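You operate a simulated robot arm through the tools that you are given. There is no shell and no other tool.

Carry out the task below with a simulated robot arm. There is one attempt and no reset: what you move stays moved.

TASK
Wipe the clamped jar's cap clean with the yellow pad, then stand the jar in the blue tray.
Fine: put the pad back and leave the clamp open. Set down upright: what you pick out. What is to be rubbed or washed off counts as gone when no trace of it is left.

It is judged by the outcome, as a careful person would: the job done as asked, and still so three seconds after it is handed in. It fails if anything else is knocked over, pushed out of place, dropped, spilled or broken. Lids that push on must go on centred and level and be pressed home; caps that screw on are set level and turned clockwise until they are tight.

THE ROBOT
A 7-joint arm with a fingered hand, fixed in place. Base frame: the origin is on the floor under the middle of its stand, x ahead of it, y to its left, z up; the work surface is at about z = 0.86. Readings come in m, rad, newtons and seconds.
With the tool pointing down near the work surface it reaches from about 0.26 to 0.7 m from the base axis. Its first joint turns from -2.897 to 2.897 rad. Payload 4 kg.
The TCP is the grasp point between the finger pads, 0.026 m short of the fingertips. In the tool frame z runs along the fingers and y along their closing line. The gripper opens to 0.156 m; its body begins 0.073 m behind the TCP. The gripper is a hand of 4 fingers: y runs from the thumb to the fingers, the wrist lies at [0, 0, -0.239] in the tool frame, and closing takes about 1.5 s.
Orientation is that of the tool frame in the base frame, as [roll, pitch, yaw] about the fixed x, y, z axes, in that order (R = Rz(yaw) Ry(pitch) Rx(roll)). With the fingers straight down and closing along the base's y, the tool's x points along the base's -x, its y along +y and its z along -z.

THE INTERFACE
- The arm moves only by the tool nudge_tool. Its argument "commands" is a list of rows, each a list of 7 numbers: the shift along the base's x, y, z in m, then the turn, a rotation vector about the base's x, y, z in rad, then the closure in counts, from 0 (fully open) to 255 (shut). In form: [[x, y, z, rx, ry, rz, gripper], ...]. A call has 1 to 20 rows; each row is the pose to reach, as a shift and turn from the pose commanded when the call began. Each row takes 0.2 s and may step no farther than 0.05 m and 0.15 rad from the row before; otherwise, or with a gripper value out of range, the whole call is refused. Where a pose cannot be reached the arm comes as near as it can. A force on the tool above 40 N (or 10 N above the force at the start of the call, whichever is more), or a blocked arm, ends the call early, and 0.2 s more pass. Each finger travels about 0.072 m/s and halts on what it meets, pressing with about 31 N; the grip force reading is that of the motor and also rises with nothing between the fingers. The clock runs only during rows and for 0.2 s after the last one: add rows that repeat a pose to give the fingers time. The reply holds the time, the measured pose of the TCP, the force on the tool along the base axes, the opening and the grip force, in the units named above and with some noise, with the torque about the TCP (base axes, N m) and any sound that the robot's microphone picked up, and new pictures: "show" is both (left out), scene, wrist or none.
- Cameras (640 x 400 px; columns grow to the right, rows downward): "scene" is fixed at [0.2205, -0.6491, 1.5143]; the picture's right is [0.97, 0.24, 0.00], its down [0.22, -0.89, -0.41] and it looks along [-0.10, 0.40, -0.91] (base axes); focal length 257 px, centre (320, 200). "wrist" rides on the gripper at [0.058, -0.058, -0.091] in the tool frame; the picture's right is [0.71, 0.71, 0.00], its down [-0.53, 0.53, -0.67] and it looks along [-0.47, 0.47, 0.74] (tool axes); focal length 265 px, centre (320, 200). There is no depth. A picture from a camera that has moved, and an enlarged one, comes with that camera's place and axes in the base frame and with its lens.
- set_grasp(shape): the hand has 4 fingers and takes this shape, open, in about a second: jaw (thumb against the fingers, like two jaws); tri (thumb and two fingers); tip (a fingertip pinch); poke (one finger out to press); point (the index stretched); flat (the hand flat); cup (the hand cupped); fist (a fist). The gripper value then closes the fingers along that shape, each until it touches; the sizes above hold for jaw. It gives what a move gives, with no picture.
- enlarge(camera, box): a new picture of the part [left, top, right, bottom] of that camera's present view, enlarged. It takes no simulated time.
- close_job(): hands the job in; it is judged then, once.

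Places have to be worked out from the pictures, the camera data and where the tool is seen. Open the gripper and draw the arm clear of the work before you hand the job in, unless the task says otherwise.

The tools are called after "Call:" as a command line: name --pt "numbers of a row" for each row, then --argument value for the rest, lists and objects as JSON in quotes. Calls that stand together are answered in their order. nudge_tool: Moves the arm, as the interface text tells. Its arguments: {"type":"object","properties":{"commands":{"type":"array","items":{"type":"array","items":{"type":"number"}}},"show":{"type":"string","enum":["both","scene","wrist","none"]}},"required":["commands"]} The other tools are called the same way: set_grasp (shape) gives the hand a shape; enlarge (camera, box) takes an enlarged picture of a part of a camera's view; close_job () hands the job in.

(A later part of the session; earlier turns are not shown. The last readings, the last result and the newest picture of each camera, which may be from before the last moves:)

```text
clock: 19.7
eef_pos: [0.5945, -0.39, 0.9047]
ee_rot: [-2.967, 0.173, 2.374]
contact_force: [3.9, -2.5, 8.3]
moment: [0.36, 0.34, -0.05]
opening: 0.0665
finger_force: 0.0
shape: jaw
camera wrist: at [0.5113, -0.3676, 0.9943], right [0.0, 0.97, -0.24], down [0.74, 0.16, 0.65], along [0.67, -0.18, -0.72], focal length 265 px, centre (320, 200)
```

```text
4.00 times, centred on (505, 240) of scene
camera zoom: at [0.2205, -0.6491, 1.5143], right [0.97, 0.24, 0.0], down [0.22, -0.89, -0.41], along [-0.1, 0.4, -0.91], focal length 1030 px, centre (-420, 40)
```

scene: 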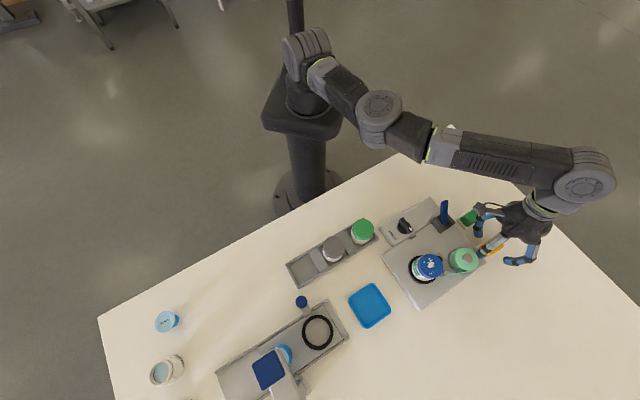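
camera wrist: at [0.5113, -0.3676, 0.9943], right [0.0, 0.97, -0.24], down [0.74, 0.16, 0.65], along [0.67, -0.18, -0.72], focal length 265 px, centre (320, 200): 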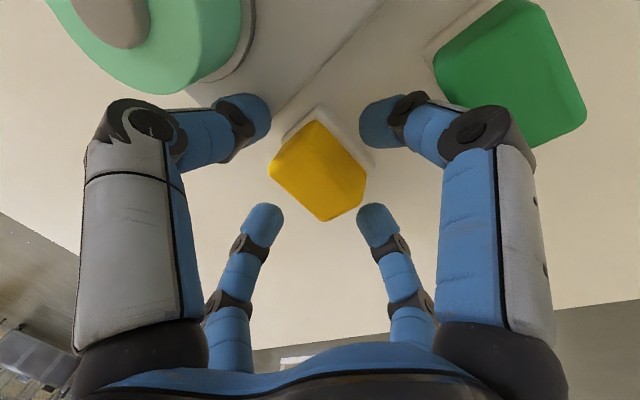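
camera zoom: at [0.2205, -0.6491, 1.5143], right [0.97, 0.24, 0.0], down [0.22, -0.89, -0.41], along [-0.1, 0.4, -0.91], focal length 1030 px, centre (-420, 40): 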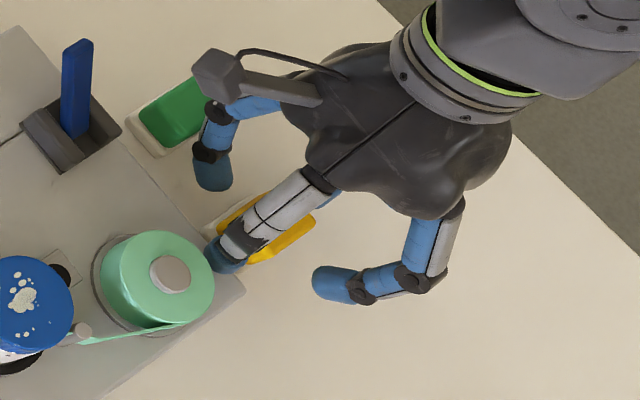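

The 8 N force and moment point to the finger on the green-pad side brushing the green pad. I raise 10 mm, narrow the opening to ~58 mm, shift 2 mm away from the green pad, and come back down.

Call:
nudge_tool --pt "0.0 0.0 0.01 0 0 0 145" --pt "0.0015 -0.0015 0.01 0 0 0 163" --pt "0.0015 -0.0015 0.01 0 0 0 163" --pt "0.0015 -0.0015 0.004 0 0 0 163" --pt "0.0015 -0.0015 -0.001 0 0 0 163" --pt "0.0015 -0.0015 -0.001 0 0 0 163" --show "both"

Call:
enlarge --camera "wrist" --box '[180, 20, 440, 260]'

Call:
enlarge --camera "scene" --box '[440, 190, 570, 290]'

```text
clock: 21.1
eef_pos: [0.5953, -0.3927, 0.9044]
ee_rot: [-2.967, 0.171, 2.371]
contact_force: [-0.5, -0.1, -0.8]
moment: [0.02, -0.01, -0.05]
opening: 0.0566
finger_force: 0.1
shape: jaw
camera wrist: at [0.5125, -0.3693, 0.9933], right [0.0, 0.97, -0.24], down [0.74, 0.16, 0.65], along [0.67, -0.18, -0.72], focal length 265 px, centre (320, 200)
```

scene: 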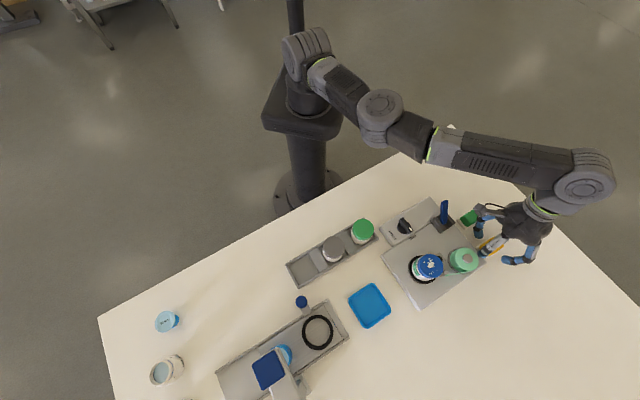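
wrist: 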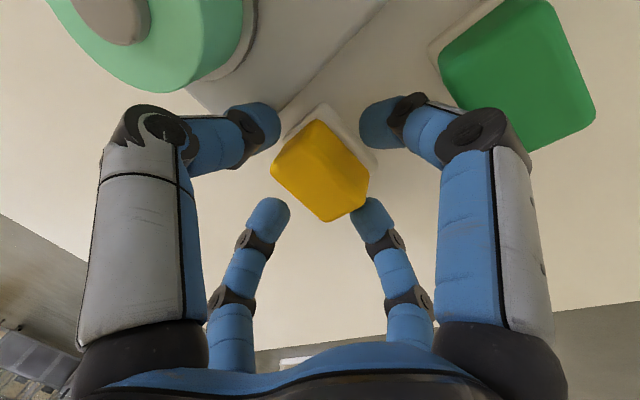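

```text
1.67 times, centred on (310, 140) of wrist
camera zoom: at [0.5125, -0.3693, 0.9933], right [0.0, 0.97, -0.24], down [0.74, 0.16, 0.65], along [0.67, -0.18, -0.72], focal length 442 px, centre (337, 300)
```

zoom: 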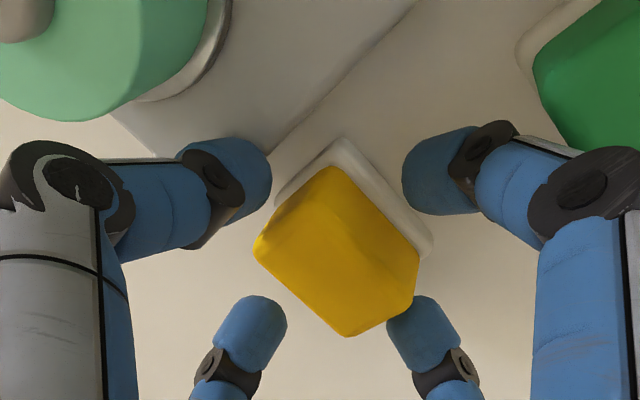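

```text
4.00 times, centred on (505, 240) of scene
camera zoom: at [0.2205, -0.6491, 1.5143], right [0.97, 0.24, 0.0], down [0.22, -0.89, -0.41], along [-0.1, 0.4, -0.91], focal length 1030 px, centre (-420, 40)
```

zoom: 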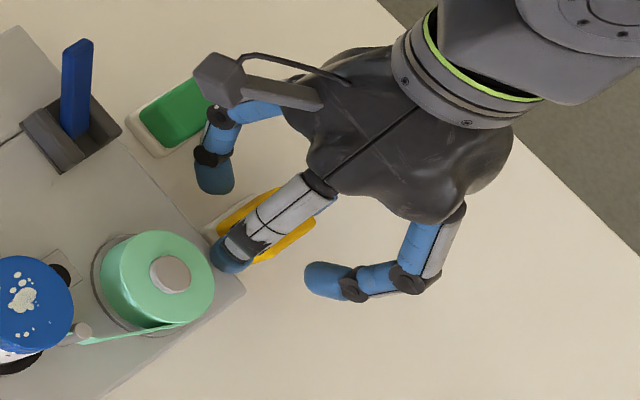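

Contact-free now at z ≈ 0.904 with the fingers around the pad. I close on it.

Call:
nudge_tool --pt "0 0 0 0 0 0 190" --pt "0 0 0 0 0 0 215" --pt "0 0 0 0 0 0 240" --pt "0 0 0 0 0 0 255" --pt "0 0 0 0 0 0 255" --pt "0 0 0 0 0 0 255" --pt "0 0 0 0 0 0 255" --show "both"

Call:
enlarge --camera "wrist" --box '[180, 20, 440, 260]'

Call:
enlarge --camera "scene" --box '[440, 190, 570, 290]'

```text
clock: 22.7
eef_pos: [0.5971, -0.3926, 0.9047]
ee_rot: [-2.967, 0.172, 2.372]
contact_force: [-0.3, 0.4, 1.0]
moment: [0.08, 0.03, -0.01]
opening: 0.0347
finger_force: 31.4
shape: jaw
camera wrist: at [0.5125, -0.3693, 0.9935], right [0.0, 0.97, -0.24], down [0.74, 0.16, 0.65], along [0.67, -0.18, -0.72], focal length 265 px, centre (320, 200)
```

scene: 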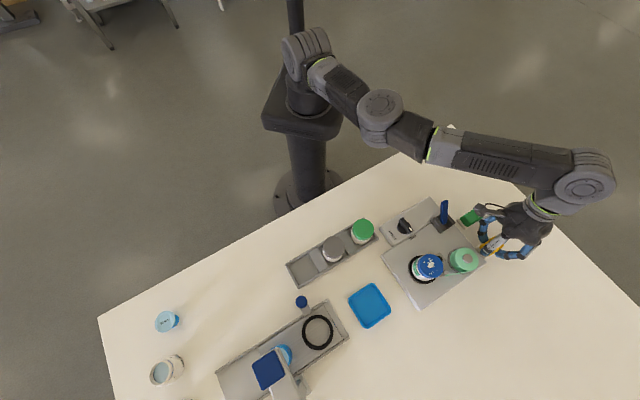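
wrist: 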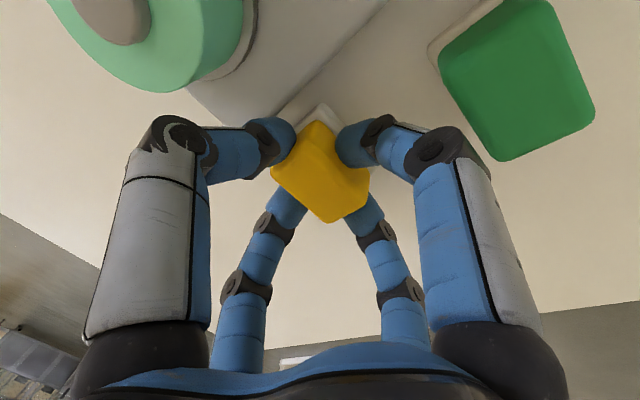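

```text
1.67 times, centred on (310, 140) of wrist
camera zoom: at [0.5125, -0.3693, 0.9935], right [0.0, 0.97, -0.24], down [0.74, 0.16, 0.65], along [0.67, -0.18, -0.72], focal length 442 px, centre (337, 300)
```

zoom: 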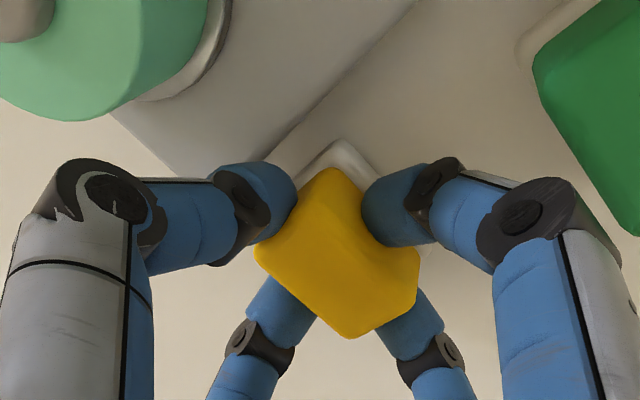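

```text
4.00 times, centred on (505, 240) of scene
camera zoom: at [0.2205, -0.6491, 1.5143], right [0.97, 0.24, 0.0], down [0.22, -0.89, -0.41], along [-0.1, 0.4, -0.91], focal length 1030 px, centre (-420, 40)
```

zoom: 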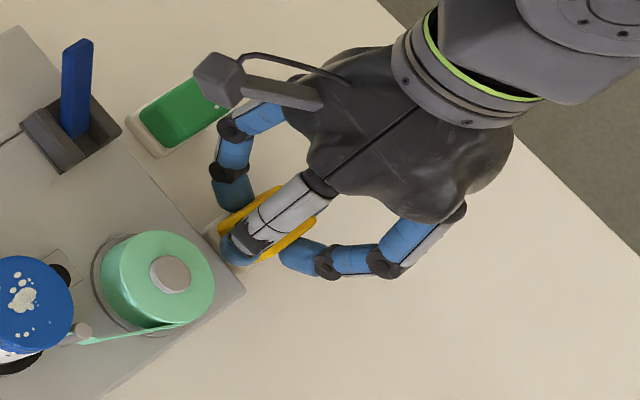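

All four fingers hold the pad (31 N). I lift it straight up a few centimetres, then inward, keeping the tilt.

Call:
nudge_tool --pt "0 0 0.008 0 0 0 255" --pt "0 0 0.02 0 0 0 255" --pt "0 0 0.04 0 0 0 255" --pt "-0.02 0.01 0.065 0 0 0 255" --pt "-0.05 0.02 0.095 0 0 0 255" --pt "-0.09 0.02 0.115 0 0 0 255" --show "both"

Call:
enlarge --camera "wrist" --box '[200, 60, 440, 260]'

Call:
enlarge --camera "scene" --box '[400, 150, 560, 280]'

```text
clock: 24.1
eef_pos: [0.5027, -0.3705, 1.0222]
ee_rot: [-2.967, 0.171, 2.374]
contact_force: [-0.2, 0.3, -0.3]
moment: [-0.02, -0.02, -0.02]
opening: 0.0344
finger_force: 30.5
shape: jaw
camera wrist: at [0.4204, -0.347, 1.111], right [0.0, 0.97, -0.24], down [0.74, 0.16, 0.65], along [0.67, -0.18, -0.72], focal length 265 px, centre (320, 200)
```

scene: 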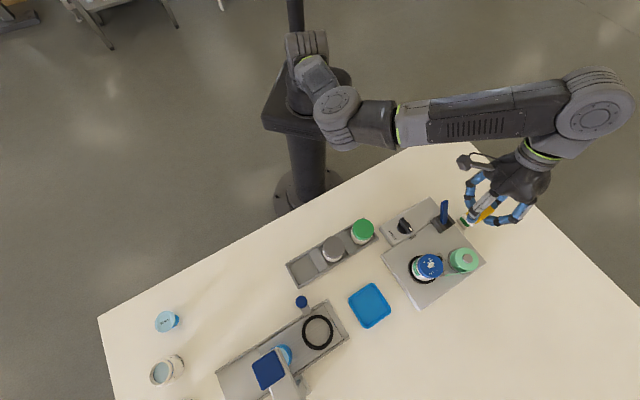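
wrist: 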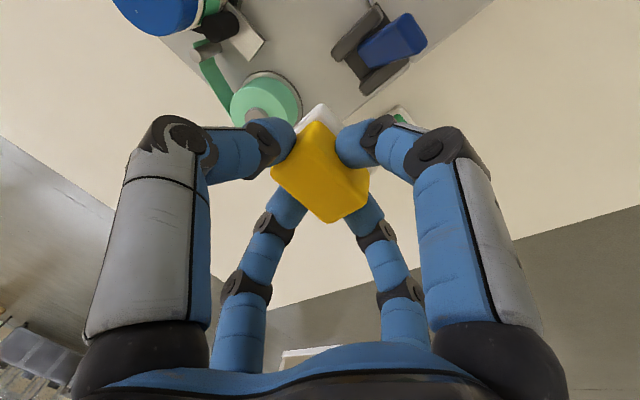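

```text
2.00 times, centred on (320, 160) of wrist
camera zoom: at [0.4204, -0.347, 1.111], right [0.0, 0.97, -0.24], down [0.74, 0.16, 0.65], along [0.67, -0.18, -0.72], focal length 531 px, centre (320, 280)
```

zoom: 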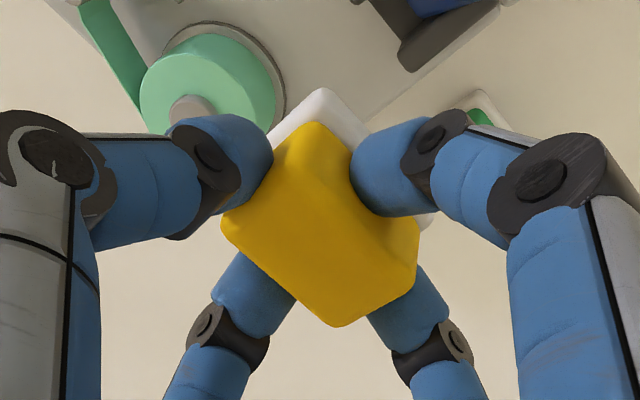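

```text
3.08 times, centred on (480, 215) of scene
camera zoom: at [0.2205, -0.6491, 1.5143], right [0.97, 0.24, 0.0], down [0.22, -0.89, -0.41], along [-0.1, 0.4, -0.91], focal length 792 px, centre (-172, 154)
```

zoom: 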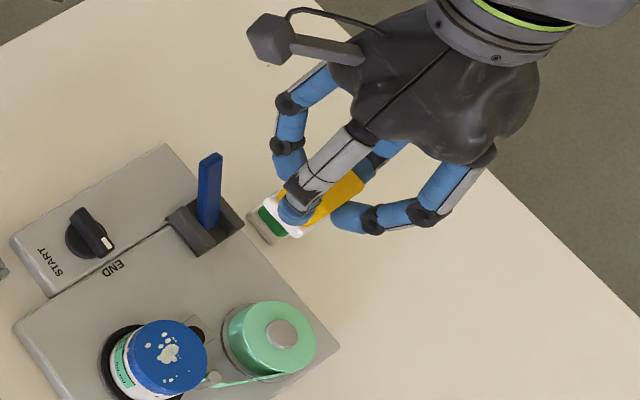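

Useful: the white felt base came up with the yellow handle, so the white felt is the wiping face and its underside sits ~45 mm below the TCP, well clear of the fingertips. I carry it above the cap (pad underside ≈ 0.985, above everything).

Call:
nudge_tool --pt "-0.01 -0.02 0.008 0 0 0 255" --pt "-0.03 -0.05 0.008 0 0 0 255" --pt "-0.05 -0.085 0.008 0 0 0 255" --pt "-0.068 -0.1215 0.008 0 0 0 255" --pt "-0.068 -0.1215 0.0 0 0 0 255" --pt "-0.068 -0.1215 -0.012 0 0 0 255" --show "both"

Call:
enlarge --camera "wrist" --box '[200, 60, 440, 260]'

Call:
enlarge --camera "scene" --box '[370, 190, 510, 310]'

```text
clock: 25.5
eef_pos: [0.4384, -0.4937, 1.0072]
ee_rot: [-2.967, 0.169, 2.372]
contact_force: [0.2, -0.2, 0.0]
moment: [0.0, -0.03, -0.01]
opening: 0.0349
finger_force: 30.9
shape: jaw
camera wrist: at [0.3547, -0.4709, 1.0962], right [0.0, 0.97, -0.24], down [0.74, 0.16, 0.65], along [0.67, -0.18, -0.72], focal length 265 px, centre (320, 200)
```

scene: 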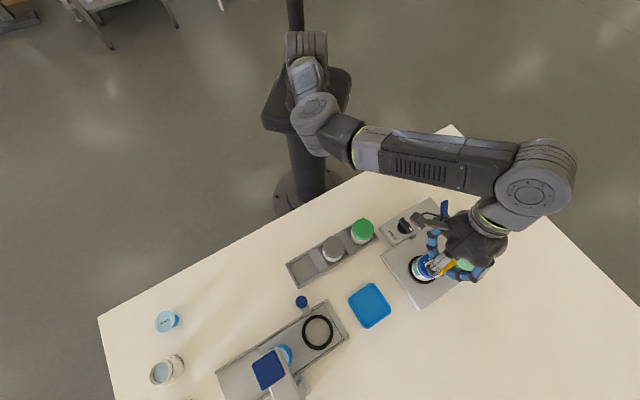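
wrist: 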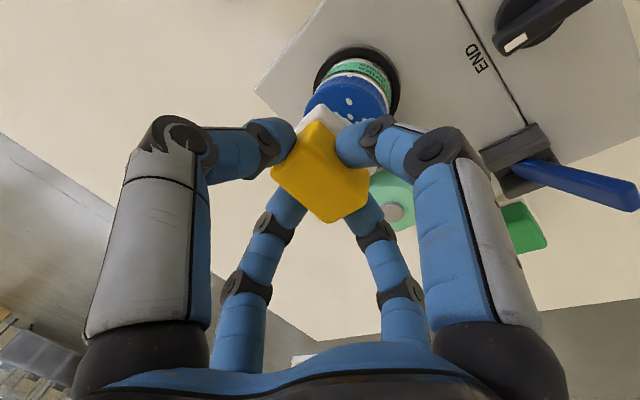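

```text
2.00 times, centred on (320, 160) of wrist
camera zoom: at [0.3547, -0.4709, 1.0962], right [0.0, 0.97, -0.24], down [0.74, 0.16, 0.65], along [0.67, -0.18, -0.72], focal length 531 px, centre (320, 280)
```

zoom: 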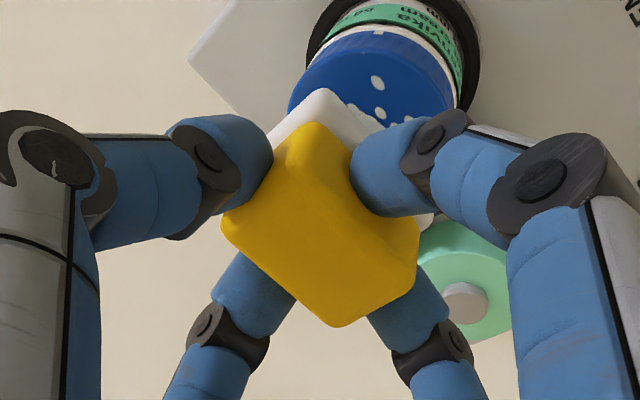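

```text
3.33 times, centred on (440, 250) of scene
camera zoom: at [0.2205, -0.6491, 1.5143], right [0.97, 0.24, 0.0], down [0.22, -0.89, -0.41], along [-0.1, 0.4, -0.91], focal length 858 px, centre (-80, 33)
```

zoom: 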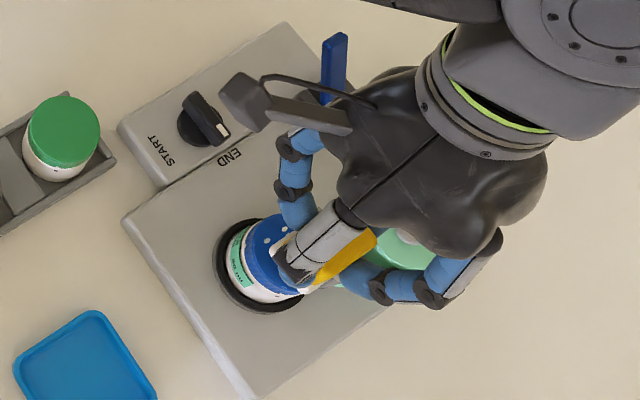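

The pad is over the cap with ~20 mm gap by my estimate. I lower 17 mm and read the force.

Call:
nudge_tool --pt "-0.001 0.001 -0.006 0 0 0 255" --pt "-0.002 0.002 -0.012 0 0 0 255" --pt "-0.002 0.002 -0.017 0 0 0 255" --pt "-0.002 0.002 -0.017 0 0 0 255" --show "none"

```text
clock: 26.5
eef_pos: [0.4368, -0.4921, 0.9923]
ee_rot: [-2.967, 0.172, 2.372]
contact_force: [-0.2, 0.0, 4.6]
moment: [0.11, -0.04, 0.0]
opening: 0.0345
finger_force: 30.9
shape: jaw
```

Contact: 4.6 N with the contact point leaning to the pad's +y side. I press 2 mm more to see how force and moment develop.

Call:
nudge_tool --pt "0 0 -0.002 0 0 0 255" --pt "0 0 -0.002 0 0 0 255" --show "both"

Call:
enlarge --camera "wrist" --box '[200, 40, 440, 240]'

Call:
enlarge --camera "scene" --box '[390, 220, 490, 300]'

```text
clock: 27.1
eef_pos: [0.4355, -0.4924, 0.9905]
ee_rot: [-2.967, 0.174, 2.373]
contact_force: [1.2, -2.0, 14.9]
moment: [0.11, 0.03, -0.01]
opening: 0.0349
finger_force: 30.4
shape: jaw
camera wrist: at [0.3524, -0.4686, 1.0785], right [0.0, 0.97, -0.24], down [0.74, 0.16, 0.65], along [0.67, -0.18, -0.72], focal length 265 px, centre (320, 200)
```

scene: 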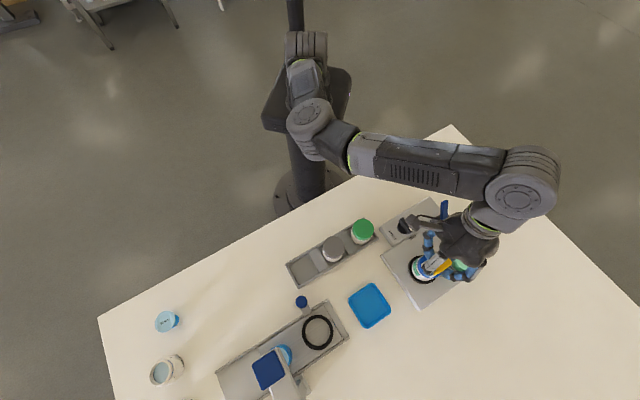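
wrist: 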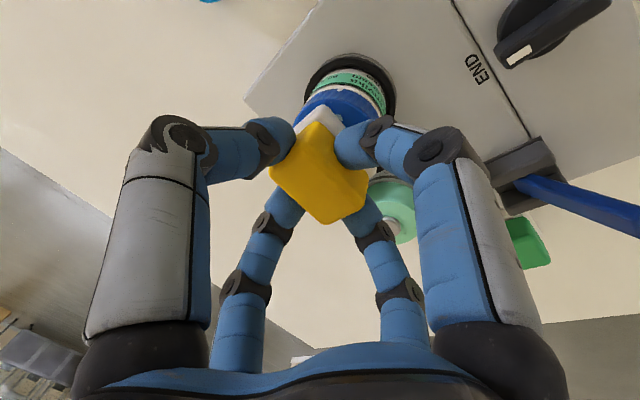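

```text
2.00 times, centred on (320, 140) of wrist
camera zoom: at [0.3524, -0.4686, 1.0785], right [0.0, 0.97, -0.24], down [0.74, 0.16, 0.65], along [0.67, -0.18, -0.72], focal length 531 px, centre (320, 320)
```

zoom: 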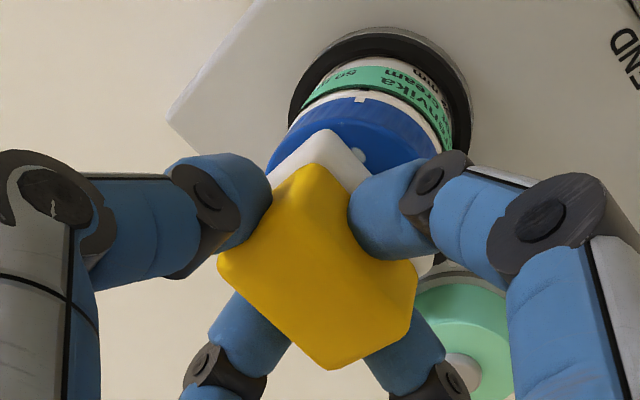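

```text
5.00 times, centred on (440, 260) of scene
camera zoom: at [0.2205, -0.6491, 1.5143], right [0.97, 0.24, 0.0], down [0.22, -0.89, -0.41], along [-0.1, 0.4, -0.91], focal length 1287 px, centre (-280, -100)
```

zoom: 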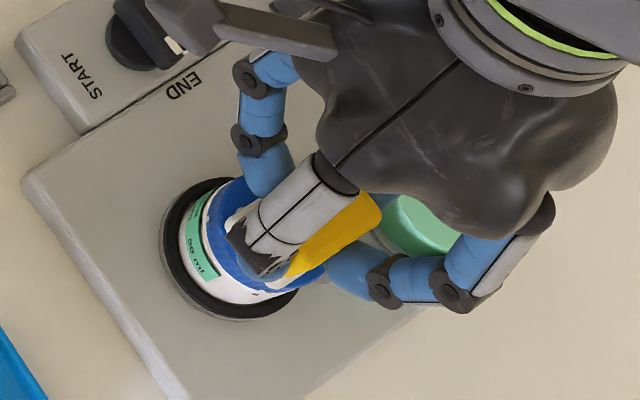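

At 15 N the contact is nearly centred (flat). I'll rub over the whole cap in a raster aligned with the machine axes at this height.

Call:
nudge_tool --pt "0.0085 0.0085 0 0 0 0 255" --pt "0.0092 0.0191 0 0 0 0 255" --pt "-0.0028 0.017 0 0 0 0 255" --pt "-0.0099 0.0099 0 0 0 0 255" --pt "-0.017 0.0028 0 0 0 0 255" --pt "-0.024 -0.0042 0 0 0 0 255" --pt "-0.0177 -0.0106 0 0 0 0 255" --pt "-0.0071 -0.0071 0 0 0 0 255" --pt "0 0 0 0 0 0 255" --pt "0.0071 0.0071 0 0 0 0 255" --pt "0.017 0.0113 0 0 0 0 255" --pt "0.0226 0.0057 0 0 0 0 255" --pt "0.017 -0.0028 0 0 0 0 255" --pt "0.0099 -0.0099 0 0 0 0 255" --pt "0.0028 -0.017 0 0 0 0 255" --pt "-0.0042 -0.024 0 0 0 0 255" --pt "-0.0113 -0.017 0 0 0 0 255" --pt "-0.0071 -0.0071 0 0 0 0 255" --pt "0 0 0 0 0 0 255" --show "both"

Call:
enlarge --camera "wrist" --box '[200, 40, 440, 240]'

```text
clock: 31.1
eef_pos: [0.4343, -0.4918, 0.9878]
ee_rot: [-2.966, 0.172, 2.368]
contact_force: [-6.6, -7.2, 16.1]
moment: [-0.17, 0.19, 0.03]
opening: 0.0362
finger_force: 30.8
shape: jaw
camera wrist: at [0.3521, -0.4689, 1.0764], right [0.0, 0.97, -0.24], down [0.75, 0.16, 0.65], along [0.67, -0.18, -0.72], focal length 265 px, centre (320, 200)
```

scene: 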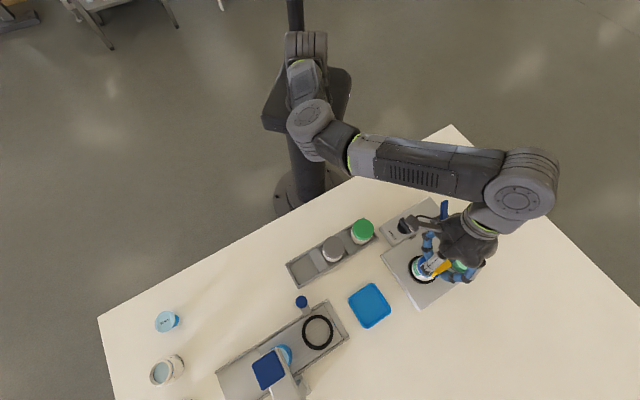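
wrist: 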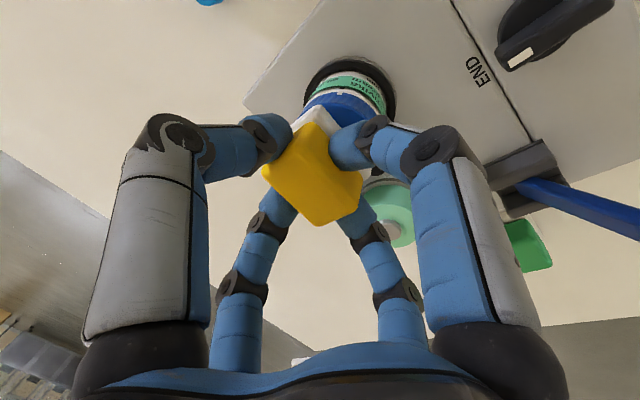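

```text
2.00 times, centred on (320, 140) of wrist
camera zoom: at [0.3521, -0.4689, 1.0764], right [0.0, 0.97, -0.24], down [0.75, 0.16, 0.65], along [0.67, -0.18, -0.72], focal length 531 px, centre (320, 320)
```

zoom: 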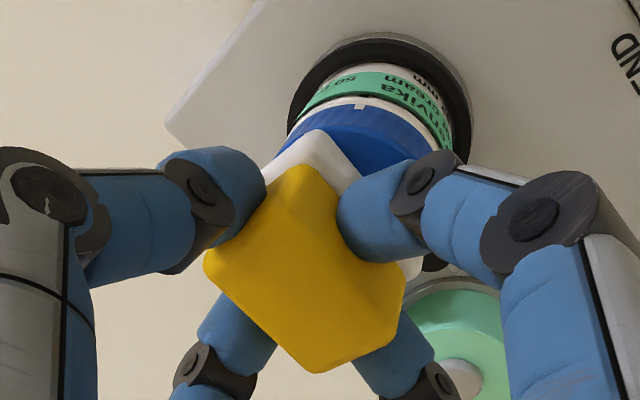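

The spot that peeked out earlier is gone. I lift and move aside to inspect the cap.

Call:
nudge_tool --pt "0 0 0.02 0 0 0 255" --pt "0 0 0.04 0 0 0 255" --pt "0.02 0.03 0.05 0 0 0 255" --pt "0.045 0.06 0.05 0 0 0 255" --pt "0.07 0.085 0.05 0 0 0 255" --show "both"

Call:
enlarge --camera "scene" --box '[400, 235, 490, 300]'

Call:
enlarge --camera "wrist" --box '[100, 0, 320, 140]'

```text
clock: 32.3
eef_pos: [0.5057, -0.4072, 1.0378]
ee_rot: [-2.967, 0.17, 2.37]
contact_force: [-0.2, -0.7, -0.5]
moment: [-0.03, 0.0, -0.02]
opening: 0.0353
finger_force: 31.3
shape: jaw
camera wrist: at [0.4219, -0.3839, 1.1259], right [0.0, 0.97, -0.24], down [0.74, 0.16, 0.65], along [0.67, -0.18, -0.72], focal length 265 px, centre (320, 200)
```

scene: 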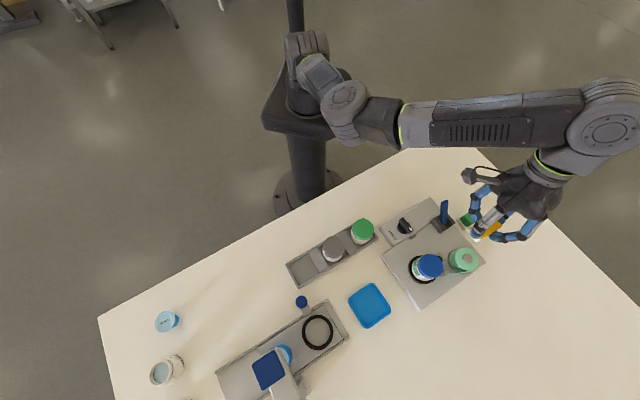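
wrist: 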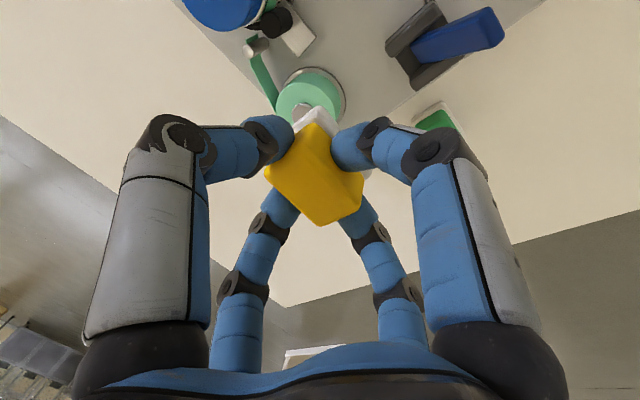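

```text
6.15 times, centred on (445, 268) of scene
camera zoom: at [0.2205, -0.6491, 1.5143], right [0.97, 0.24, 0.0], down [0.22, -0.89, -0.41], along [-0.1, 0.4, -0.91], focal length 1584 px, centre (-449, -215)
```

zoom: 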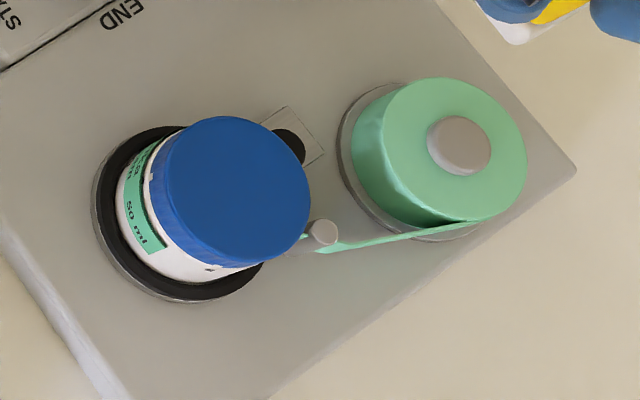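

```text
2.86 times, centred on (210, 70) of wrist
camera zoom: at [0.4219, -0.3839, 1.1259], right [0.0, 0.97, -0.24], down [0.74, 0.16, 0.65], along [0.67, -0.18, -0.72], focal length 758 px, centre (634, 571)
```

zoom: 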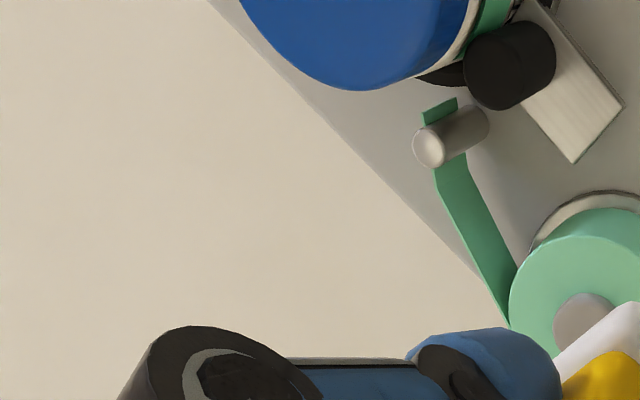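

The cap looks clean; I zoom in tighter to be sure no trace remains on its top and sides.

Call:
enlarge --camera "scene" --box '[412, 248, 452, 284]'

Call:
enlarge --camera "wrist" --box '[170, 0, 280, 50]'

Call:
enlarge --camera "scene" --box '[440, 160, 570, 260]'

```text
11.11 times, centred on (432, 266) of scene
camera zoom: at [0.2205, -0.6491, 1.5143], right [0.97, 0.24, 0.0], down [0.22, -0.89, -0.41], along [-0.1, 0.4, -0.91], focal length 2860 px, centre (-924, -533)
```

zoom: 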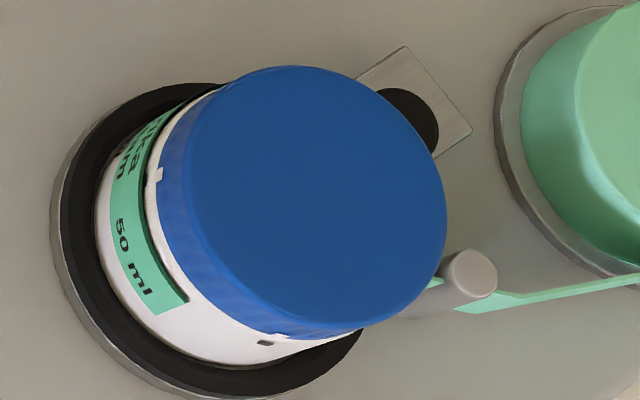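

```text
5.82 times, centred on (225, 25) of wrist
camera zoom: at [0.4219, -0.3839, 1.1259], right [0.0, 0.97, -0.24], down [0.74, 0.16, 0.65], along [0.67, -0.18, -0.72], focal length 1544 px, centre (873, 1218)
```

zoom: 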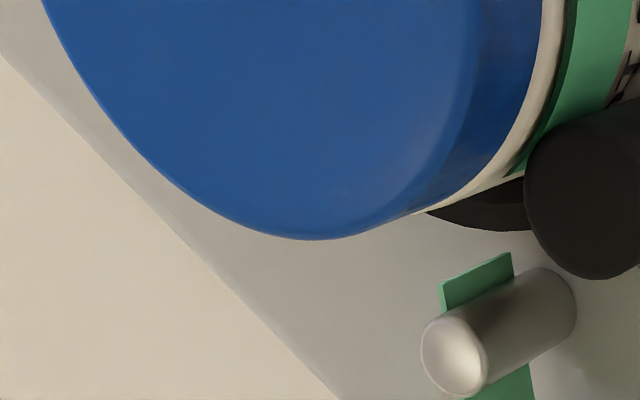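

```text
4.00 times, centred on (505, 210) of scene
camera zoom: at [0.2205, -0.6491, 1.5143], right [0.97, 0.24, 0.0], down [0.22, -0.89, -0.41], along [-0.1, 0.4, -0.91], focal length 1030 px, centre (-420, 160)
```

zoom: 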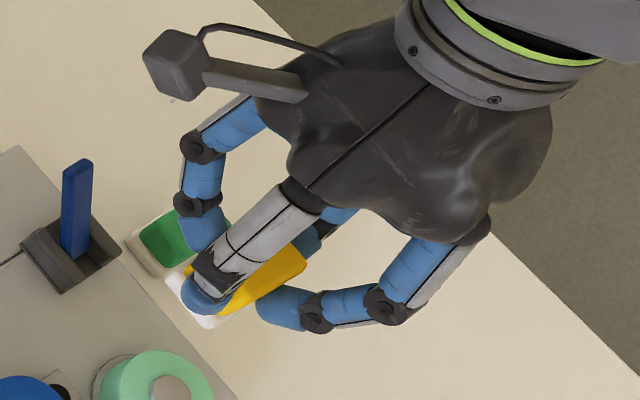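

The cap is clean from both views. Now I measure how the pad sits in the hand before putting it back.

Call:
enlarge --camera "wrist" --box '[200, 60, 440, 260]'

```text
2.00 times, centred on (320, 160) of wrist
camera zoom: at [0.4219, -0.3839, 1.1259], right [0.0, 0.97, -0.24], down [0.74, 0.16, 0.65], along [0.67, -0.18, -0.72], focal length 531 px, centre (320, 280)
```

zoom: 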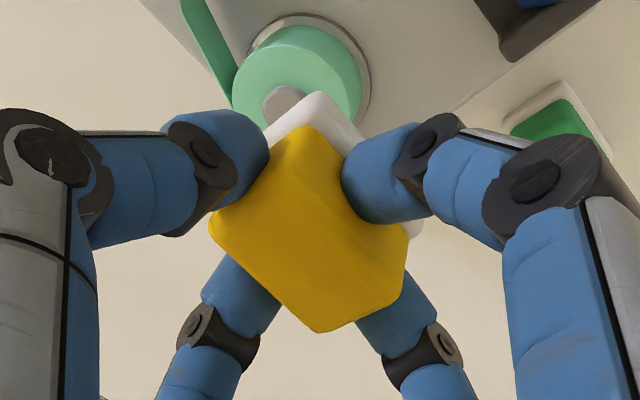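

The pad has shifted only ~4 mm in the grip. I carry it back above its original spot (bottom centre target ≈ (0.5935, -0.394)).

Call:
nudge_tool --pt "0.02 0.004 -0.012 0 0 0 255" --pt "0.045 0.008 -0.03 0 0 0 255" --pt "0.07 0.012 -0.052 0 0 0 255" --pt "0.0906 0.0157 -0.0795 0 0 0 255" --pt "0.0906 0.0157 -0.0825 0 0 0 255" --show "both"

Call:
enlarge --camera "scene" --box '[440, 190, 570, 290]'

Call:
enlarge --camera "wrist" --box '[180, 0, 440, 220]'

```text
clock: 33.5
eef_pos: [0.5962, -0.3931, 0.9551]
ee_rot: [-2.968, 0.17, 2.372]
contact_force: [-0.6, 1.0, 0.5]
moment: [-0.02, -0.02, 0.03]
opening: 0.0355
finger_force: 31.3
shape: jaw
camera wrist: at [0.5129, -0.3694, 1.0443], right [0.0, 0.97, -0.24], down [0.74, 0.16, 0.65], along [0.67, -0.18, -0.72], focal length 265 px, centre (320, 200)
```

scene: 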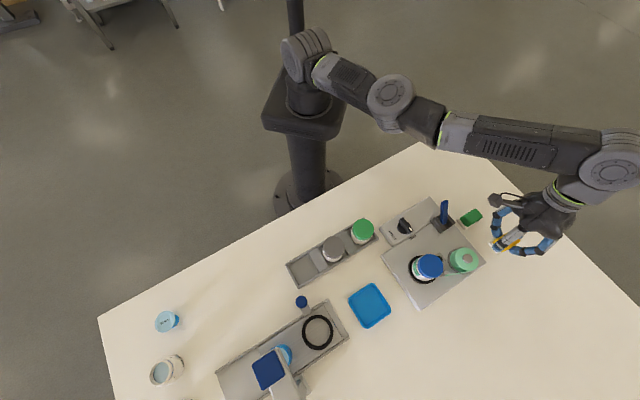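
wrist: 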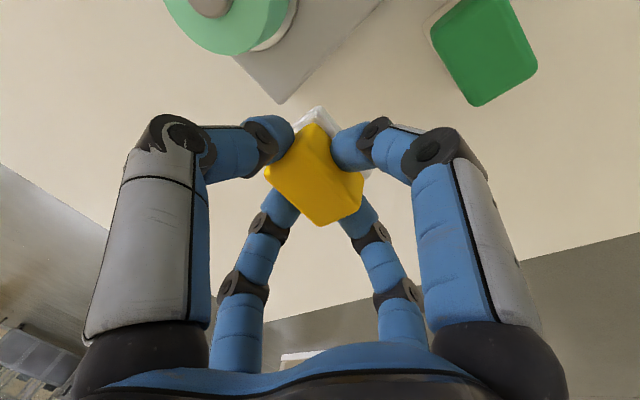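

```text
4.00 times, centred on (505, 240) of scene
camera zoom: at [0.2205, -0.6491, 1.5143], right [0.97, 0.24, 0.0], down [0.22, -0.89, -0.41], along [-0.1, 0.4, -0.91], focal length 1030 px, centre (-420, 40)
```

zoom: 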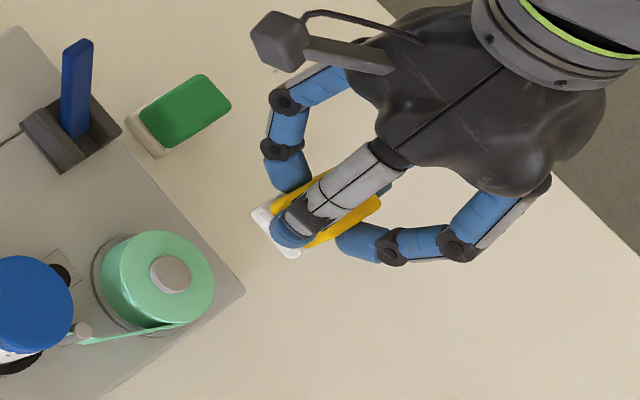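

```text
1.82 times, centred on (310, 110) of wrist
camera zoom: at [0.5129, -0.3694, 1.0443], right [0.0, 0.97, -0.24], down [0.74, 0.16, 0.65], along [0.67, -0.18, -0.72], focal length 483 px, centre (338, 364)
```

zoom: 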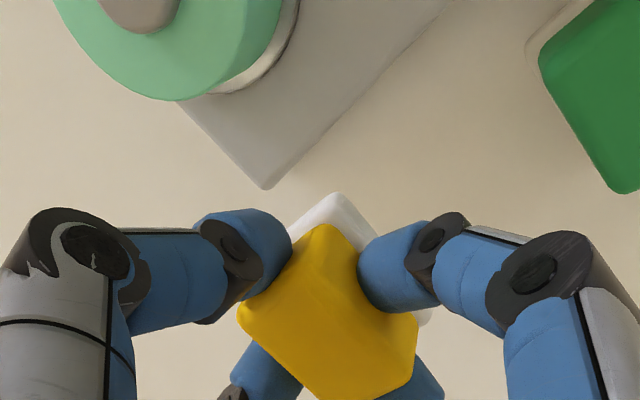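

In position above the original spot. I lower to just above the table height and read the force.

Call:
nudge_tool --pt "-0.0004 0.001 -0.015 0 0 0 255" --pt "-0.0004 0.001 -0.03 0 0 0 255" --pt "-0.0004 0.001 -0.042 0 0 0 255" --pt "-0.0004 0.001 -0.046 0 0 0 255" --pt "-0.0004 0.001 -0.046 0 0 0 255" --show "both"

Call:
enlarge --camera "scene" --box '[440, 190, 570, 290]'

Call:
enlarge --camera "wrist" --box '[180, 20, 440, 260]'

```text
clock: 34.7
eef_pos: [0.5971, -0.3896, 0.9074]
ee_rot: [-2.968, 0.169, 2.371]
contact_force: [0.8, 0.2, -0.3]
moment: [0.0, -0.01, 0.0]
opening: 0.0354
finger_force: 30.7
shape: jaw
camera wrist: at [0.5146, -0.3668, 0.996], right [0.0, 0.97, -0.24], down [0.74, 0.16, 0.65], along [0.67, -0.18, -0.72], focal length 265 px, centre (320, 200)
```

scene: 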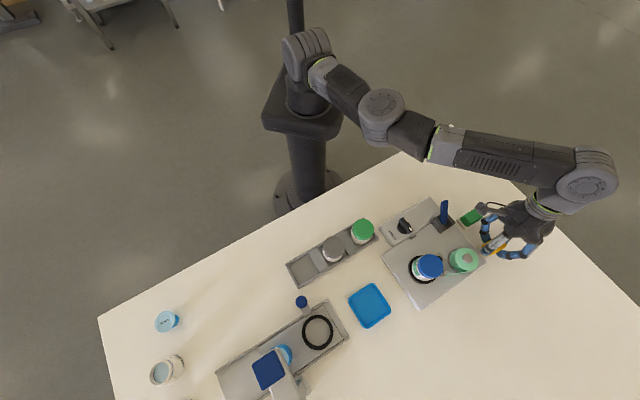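
wrist: 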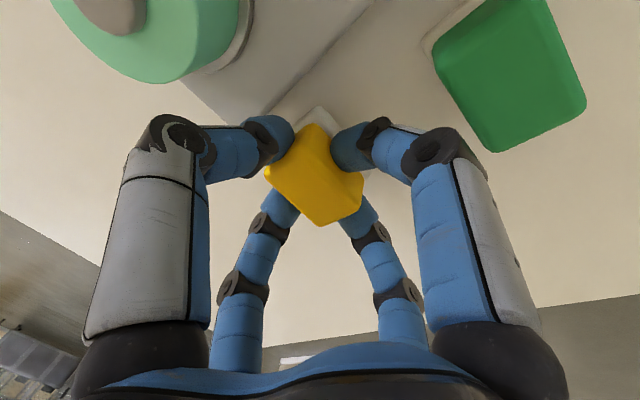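

```text
4.00 times, centred on (505, 240) of scene
camera zoom: at [0.2205, -0.6491, 1.5143], right [0.97, 0.24, 0.0], down [0.22, -0.89, -0.41], along [-0.1, 0.4, -0.91], focal length 1030 px, centre (-420, 40)
```

zoom: 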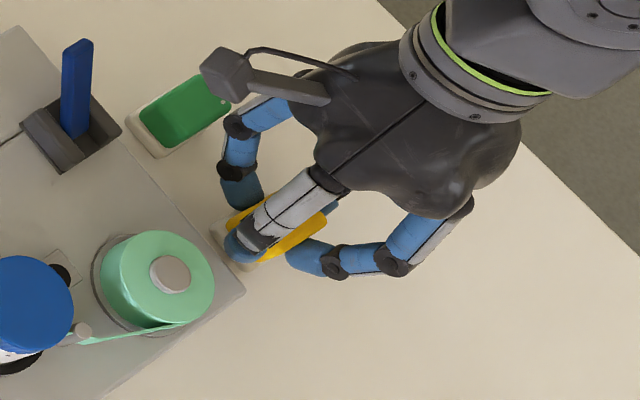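

```text
1.67 times, centred on (310, 140) of wrist
camera zoom: at [0.5146, -0.3668, 0.996], right [0.0, 0.97, -0.24], down [0.74, 0.16, 0.65], along [0.67, -0.18, -0.72], focal length 442 px, centre (337, 300)
```

zoom: 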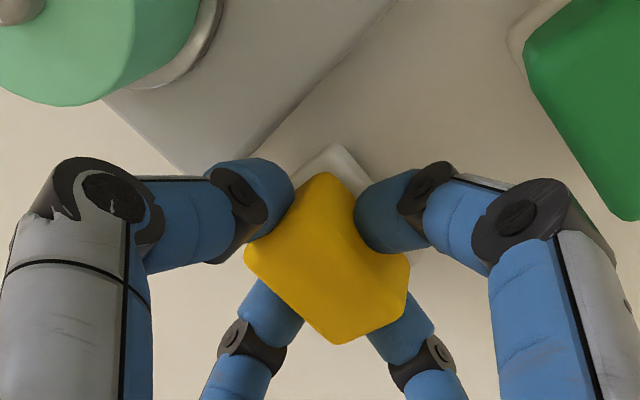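

No contact yet; the white corner is ~4 mm off its original place in the scene view. I correct by (-0.004, 0) and lower slowly to touch the table.

Call:
nudge_tool --pt "-0.004 0.0 0.0 0 0 0 255" --pt "-0.004 0.0 -0.0015 0 0 0 255" --pt "-0.004 0.0 -0.003 0 0 0 255" --pt "-0.004 0.0 -0.003 0 0 0 255" --show "none"

```text
clock: 35.7
eef_pos: [0.5929, -0.3896, 0.9044]
ee_rot: [-2.967, 0.172, 2.372]
contact_force: [-0.2, 0.3, -0.3]
moment: [0.0, 0.0, 0.01]
opening: 0.0355
finger_force: 31.2
shape: jaw
```

Still no contact at TCP z = 0.904. I lower another 2 mm and check.

Call:
nudge_tool --pt "0 0 -0.001 0 0 0 255" --pt "0 0 -0.002 0 0 0 255" --pt "0 0 -0.002 0 0 0 255" --show "none"

```text
clock: 36.5
eef_pos: [0.5916, -0.3899, 0.9038]
ee_rot: [-2.968, 0.171, 2.373]
contact_force: [0.1, 0.2, -0.1]
moment: [-0.05, 0.01, -0.01]
opening: 0.0357
finger_force: 30.8
shape: jaw
```

Call:
nudge_tool --pt "0 0 -0.001 0 0 0 255" --pt "0 0 -0.0015 0 0 0 255" --pt "0 0 -0.0015 0 0 0 255" --show "both"

Call:
enlarge --camera "scene" --box '[440, 190, 570, 290]'

Call:
enlarge --camera "wrist" --box '[180, 20, 440, 260]'

```text
clock: 37.3
eef_pos: [0.5923, -0.3905, 0.9023]
ee_rot: [-2.968, 0.171, 2.372]
contact_force: [0.8, -0.6, -0.6]
moment: [0.03, 0.02, 0.02]
opening: 0.0356
finger_force: 30.8
shape: jaw
camera wrist: at [0.5086, -0.367, 0.992], right [0.0, 0.97, -0.24], down [0.74, 0.16, 0.65], along [0.67, -0.18, -0.72], focal length 265 px, centre (320, 200)
```

scene: 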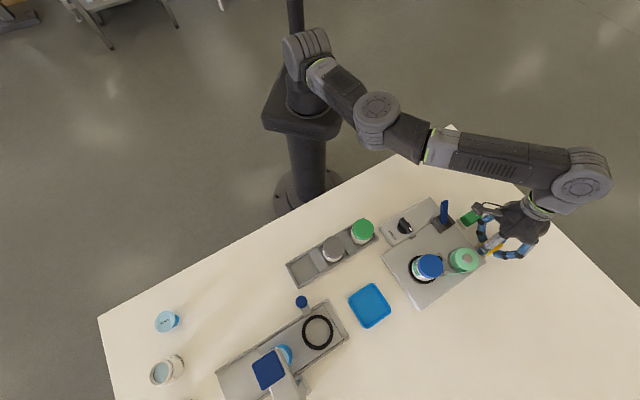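
wrist: 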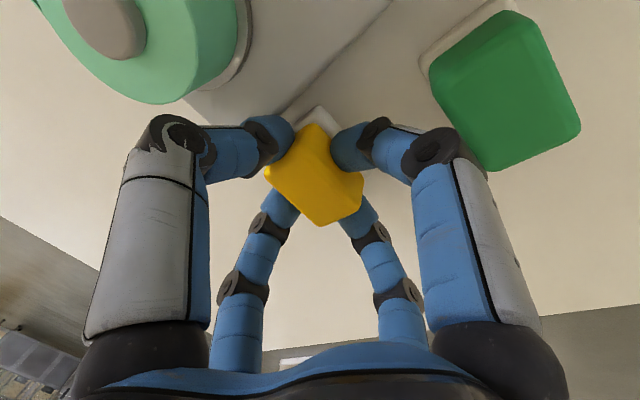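

```text
4.00 times, centred on (505, 240) of scene
camera zoom: at [0.2205, -0.6491, 1.5143], right [0.97, 0.24, 0.0], down [0.22, -0.89, -0.41], along [-0.1, 0.4, -0.91], focal length 1030 px, centre (-420, 40)
```

zoom: 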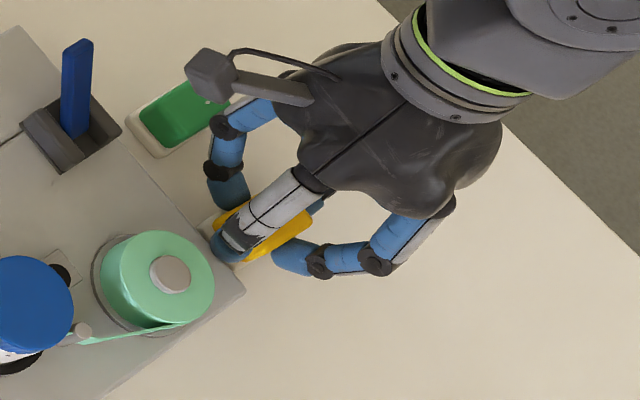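

```text
1.67 times, centred on (310, 140) of wrist
camera zoom: at [0.5086, -0.367, 0.992], right [0.0, 0.97, -0.24], down [0.74, 0.16, 0.65], along [0.67, -0.18, -0.72], focal length 442 px, centre (337, 300)
```

zoom: 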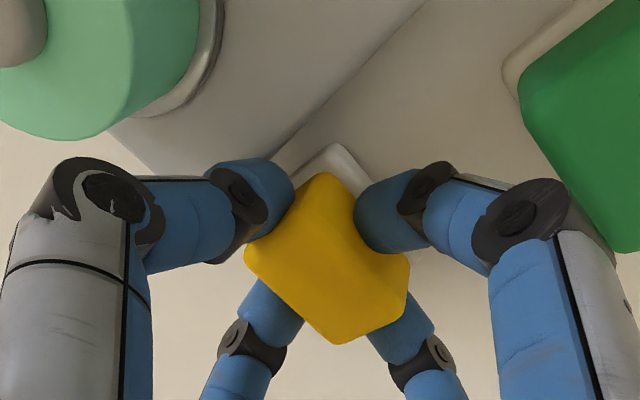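

Position matches the original; still no measurable contact. I shift 2 mm away from the plate edge and lower another 1.5 mm.

Call:
nudge_tool --pt "0.0014 0.0014 0 0 0 0 255" --pt "0.0014 0.0014 -0.001 0 0 0 255" --pt "0.0014 0.0014 -0.0015 0 0 0 255" --pt "0.0014 0.0014 -0.0015 0 0 0 255" --show "none"

```text
clock: 38.3
eef_pos: [0.5939, -0.3882, 0.9021]
ee_rot: [-2.966, 0.172, 2.372]
contact_force: [1.0, -0.4, 4.8]
moment: [0.07, -0.05, -0.04]
opening: 0.0355
finger_force: 31.5
shape: jaw
```

Contact with the table (4.8 N). I open the fingers just enough to release, then rise straight up.

Call:
nudge_tool --pt "0 0 0.0005 0 0 0 210" --pt "0 0 0.0005 0 0 0 172" --pt "0 0 0.0005 0 0 0 172" --pt "0 0 0.0005 0 0 0 172" --show "both"

Call:
enlarge --camera "wrist" --box '[180, 20, 440, 260]'

```text
clock: 39.3
eef_pos: [0.593, -0.3872, 0.9022]
ee_rot: [-2.969, 0.171, 2.372]
contact_force: [1.0, -0.1, 1.0]
moment: [0.05, 0.01, 0.02]
opening: 0.0499
finger_force: 0.1
shape: jaw
camera wrist: at [0.51, -0.3652, 0.9899], right [0.0, 0.97, -0.24], down [0.74, 0.16, 0.65], along [0.67, -0.18, -0.72], focal length 265 px, centre (320, 200)
```

scene: 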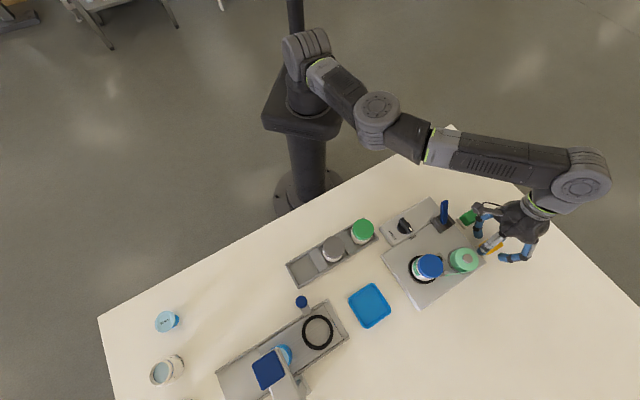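
wrist: 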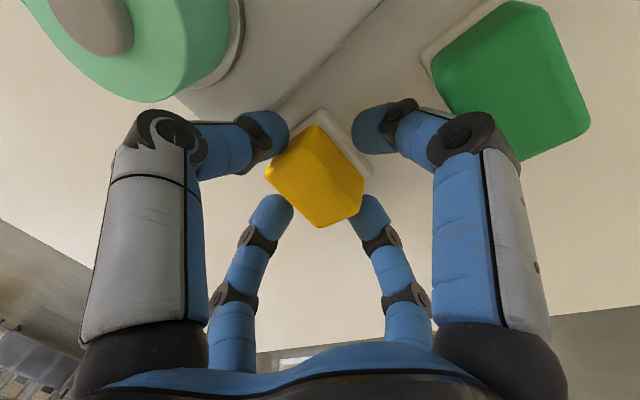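

```text
1.67 times, centred on (310, 140) of wrist
camera zoom: at [0.51, -0.3652, 0.9899], right [0.0, 0.97, -0.24], down [0.74, 0.16, 0.65], along [0.67, -0.18, -0.72], focal length 442 px, centre (337, 300)
```

zoom: 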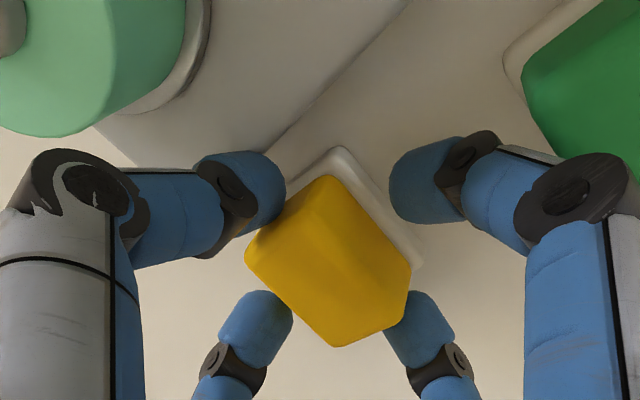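

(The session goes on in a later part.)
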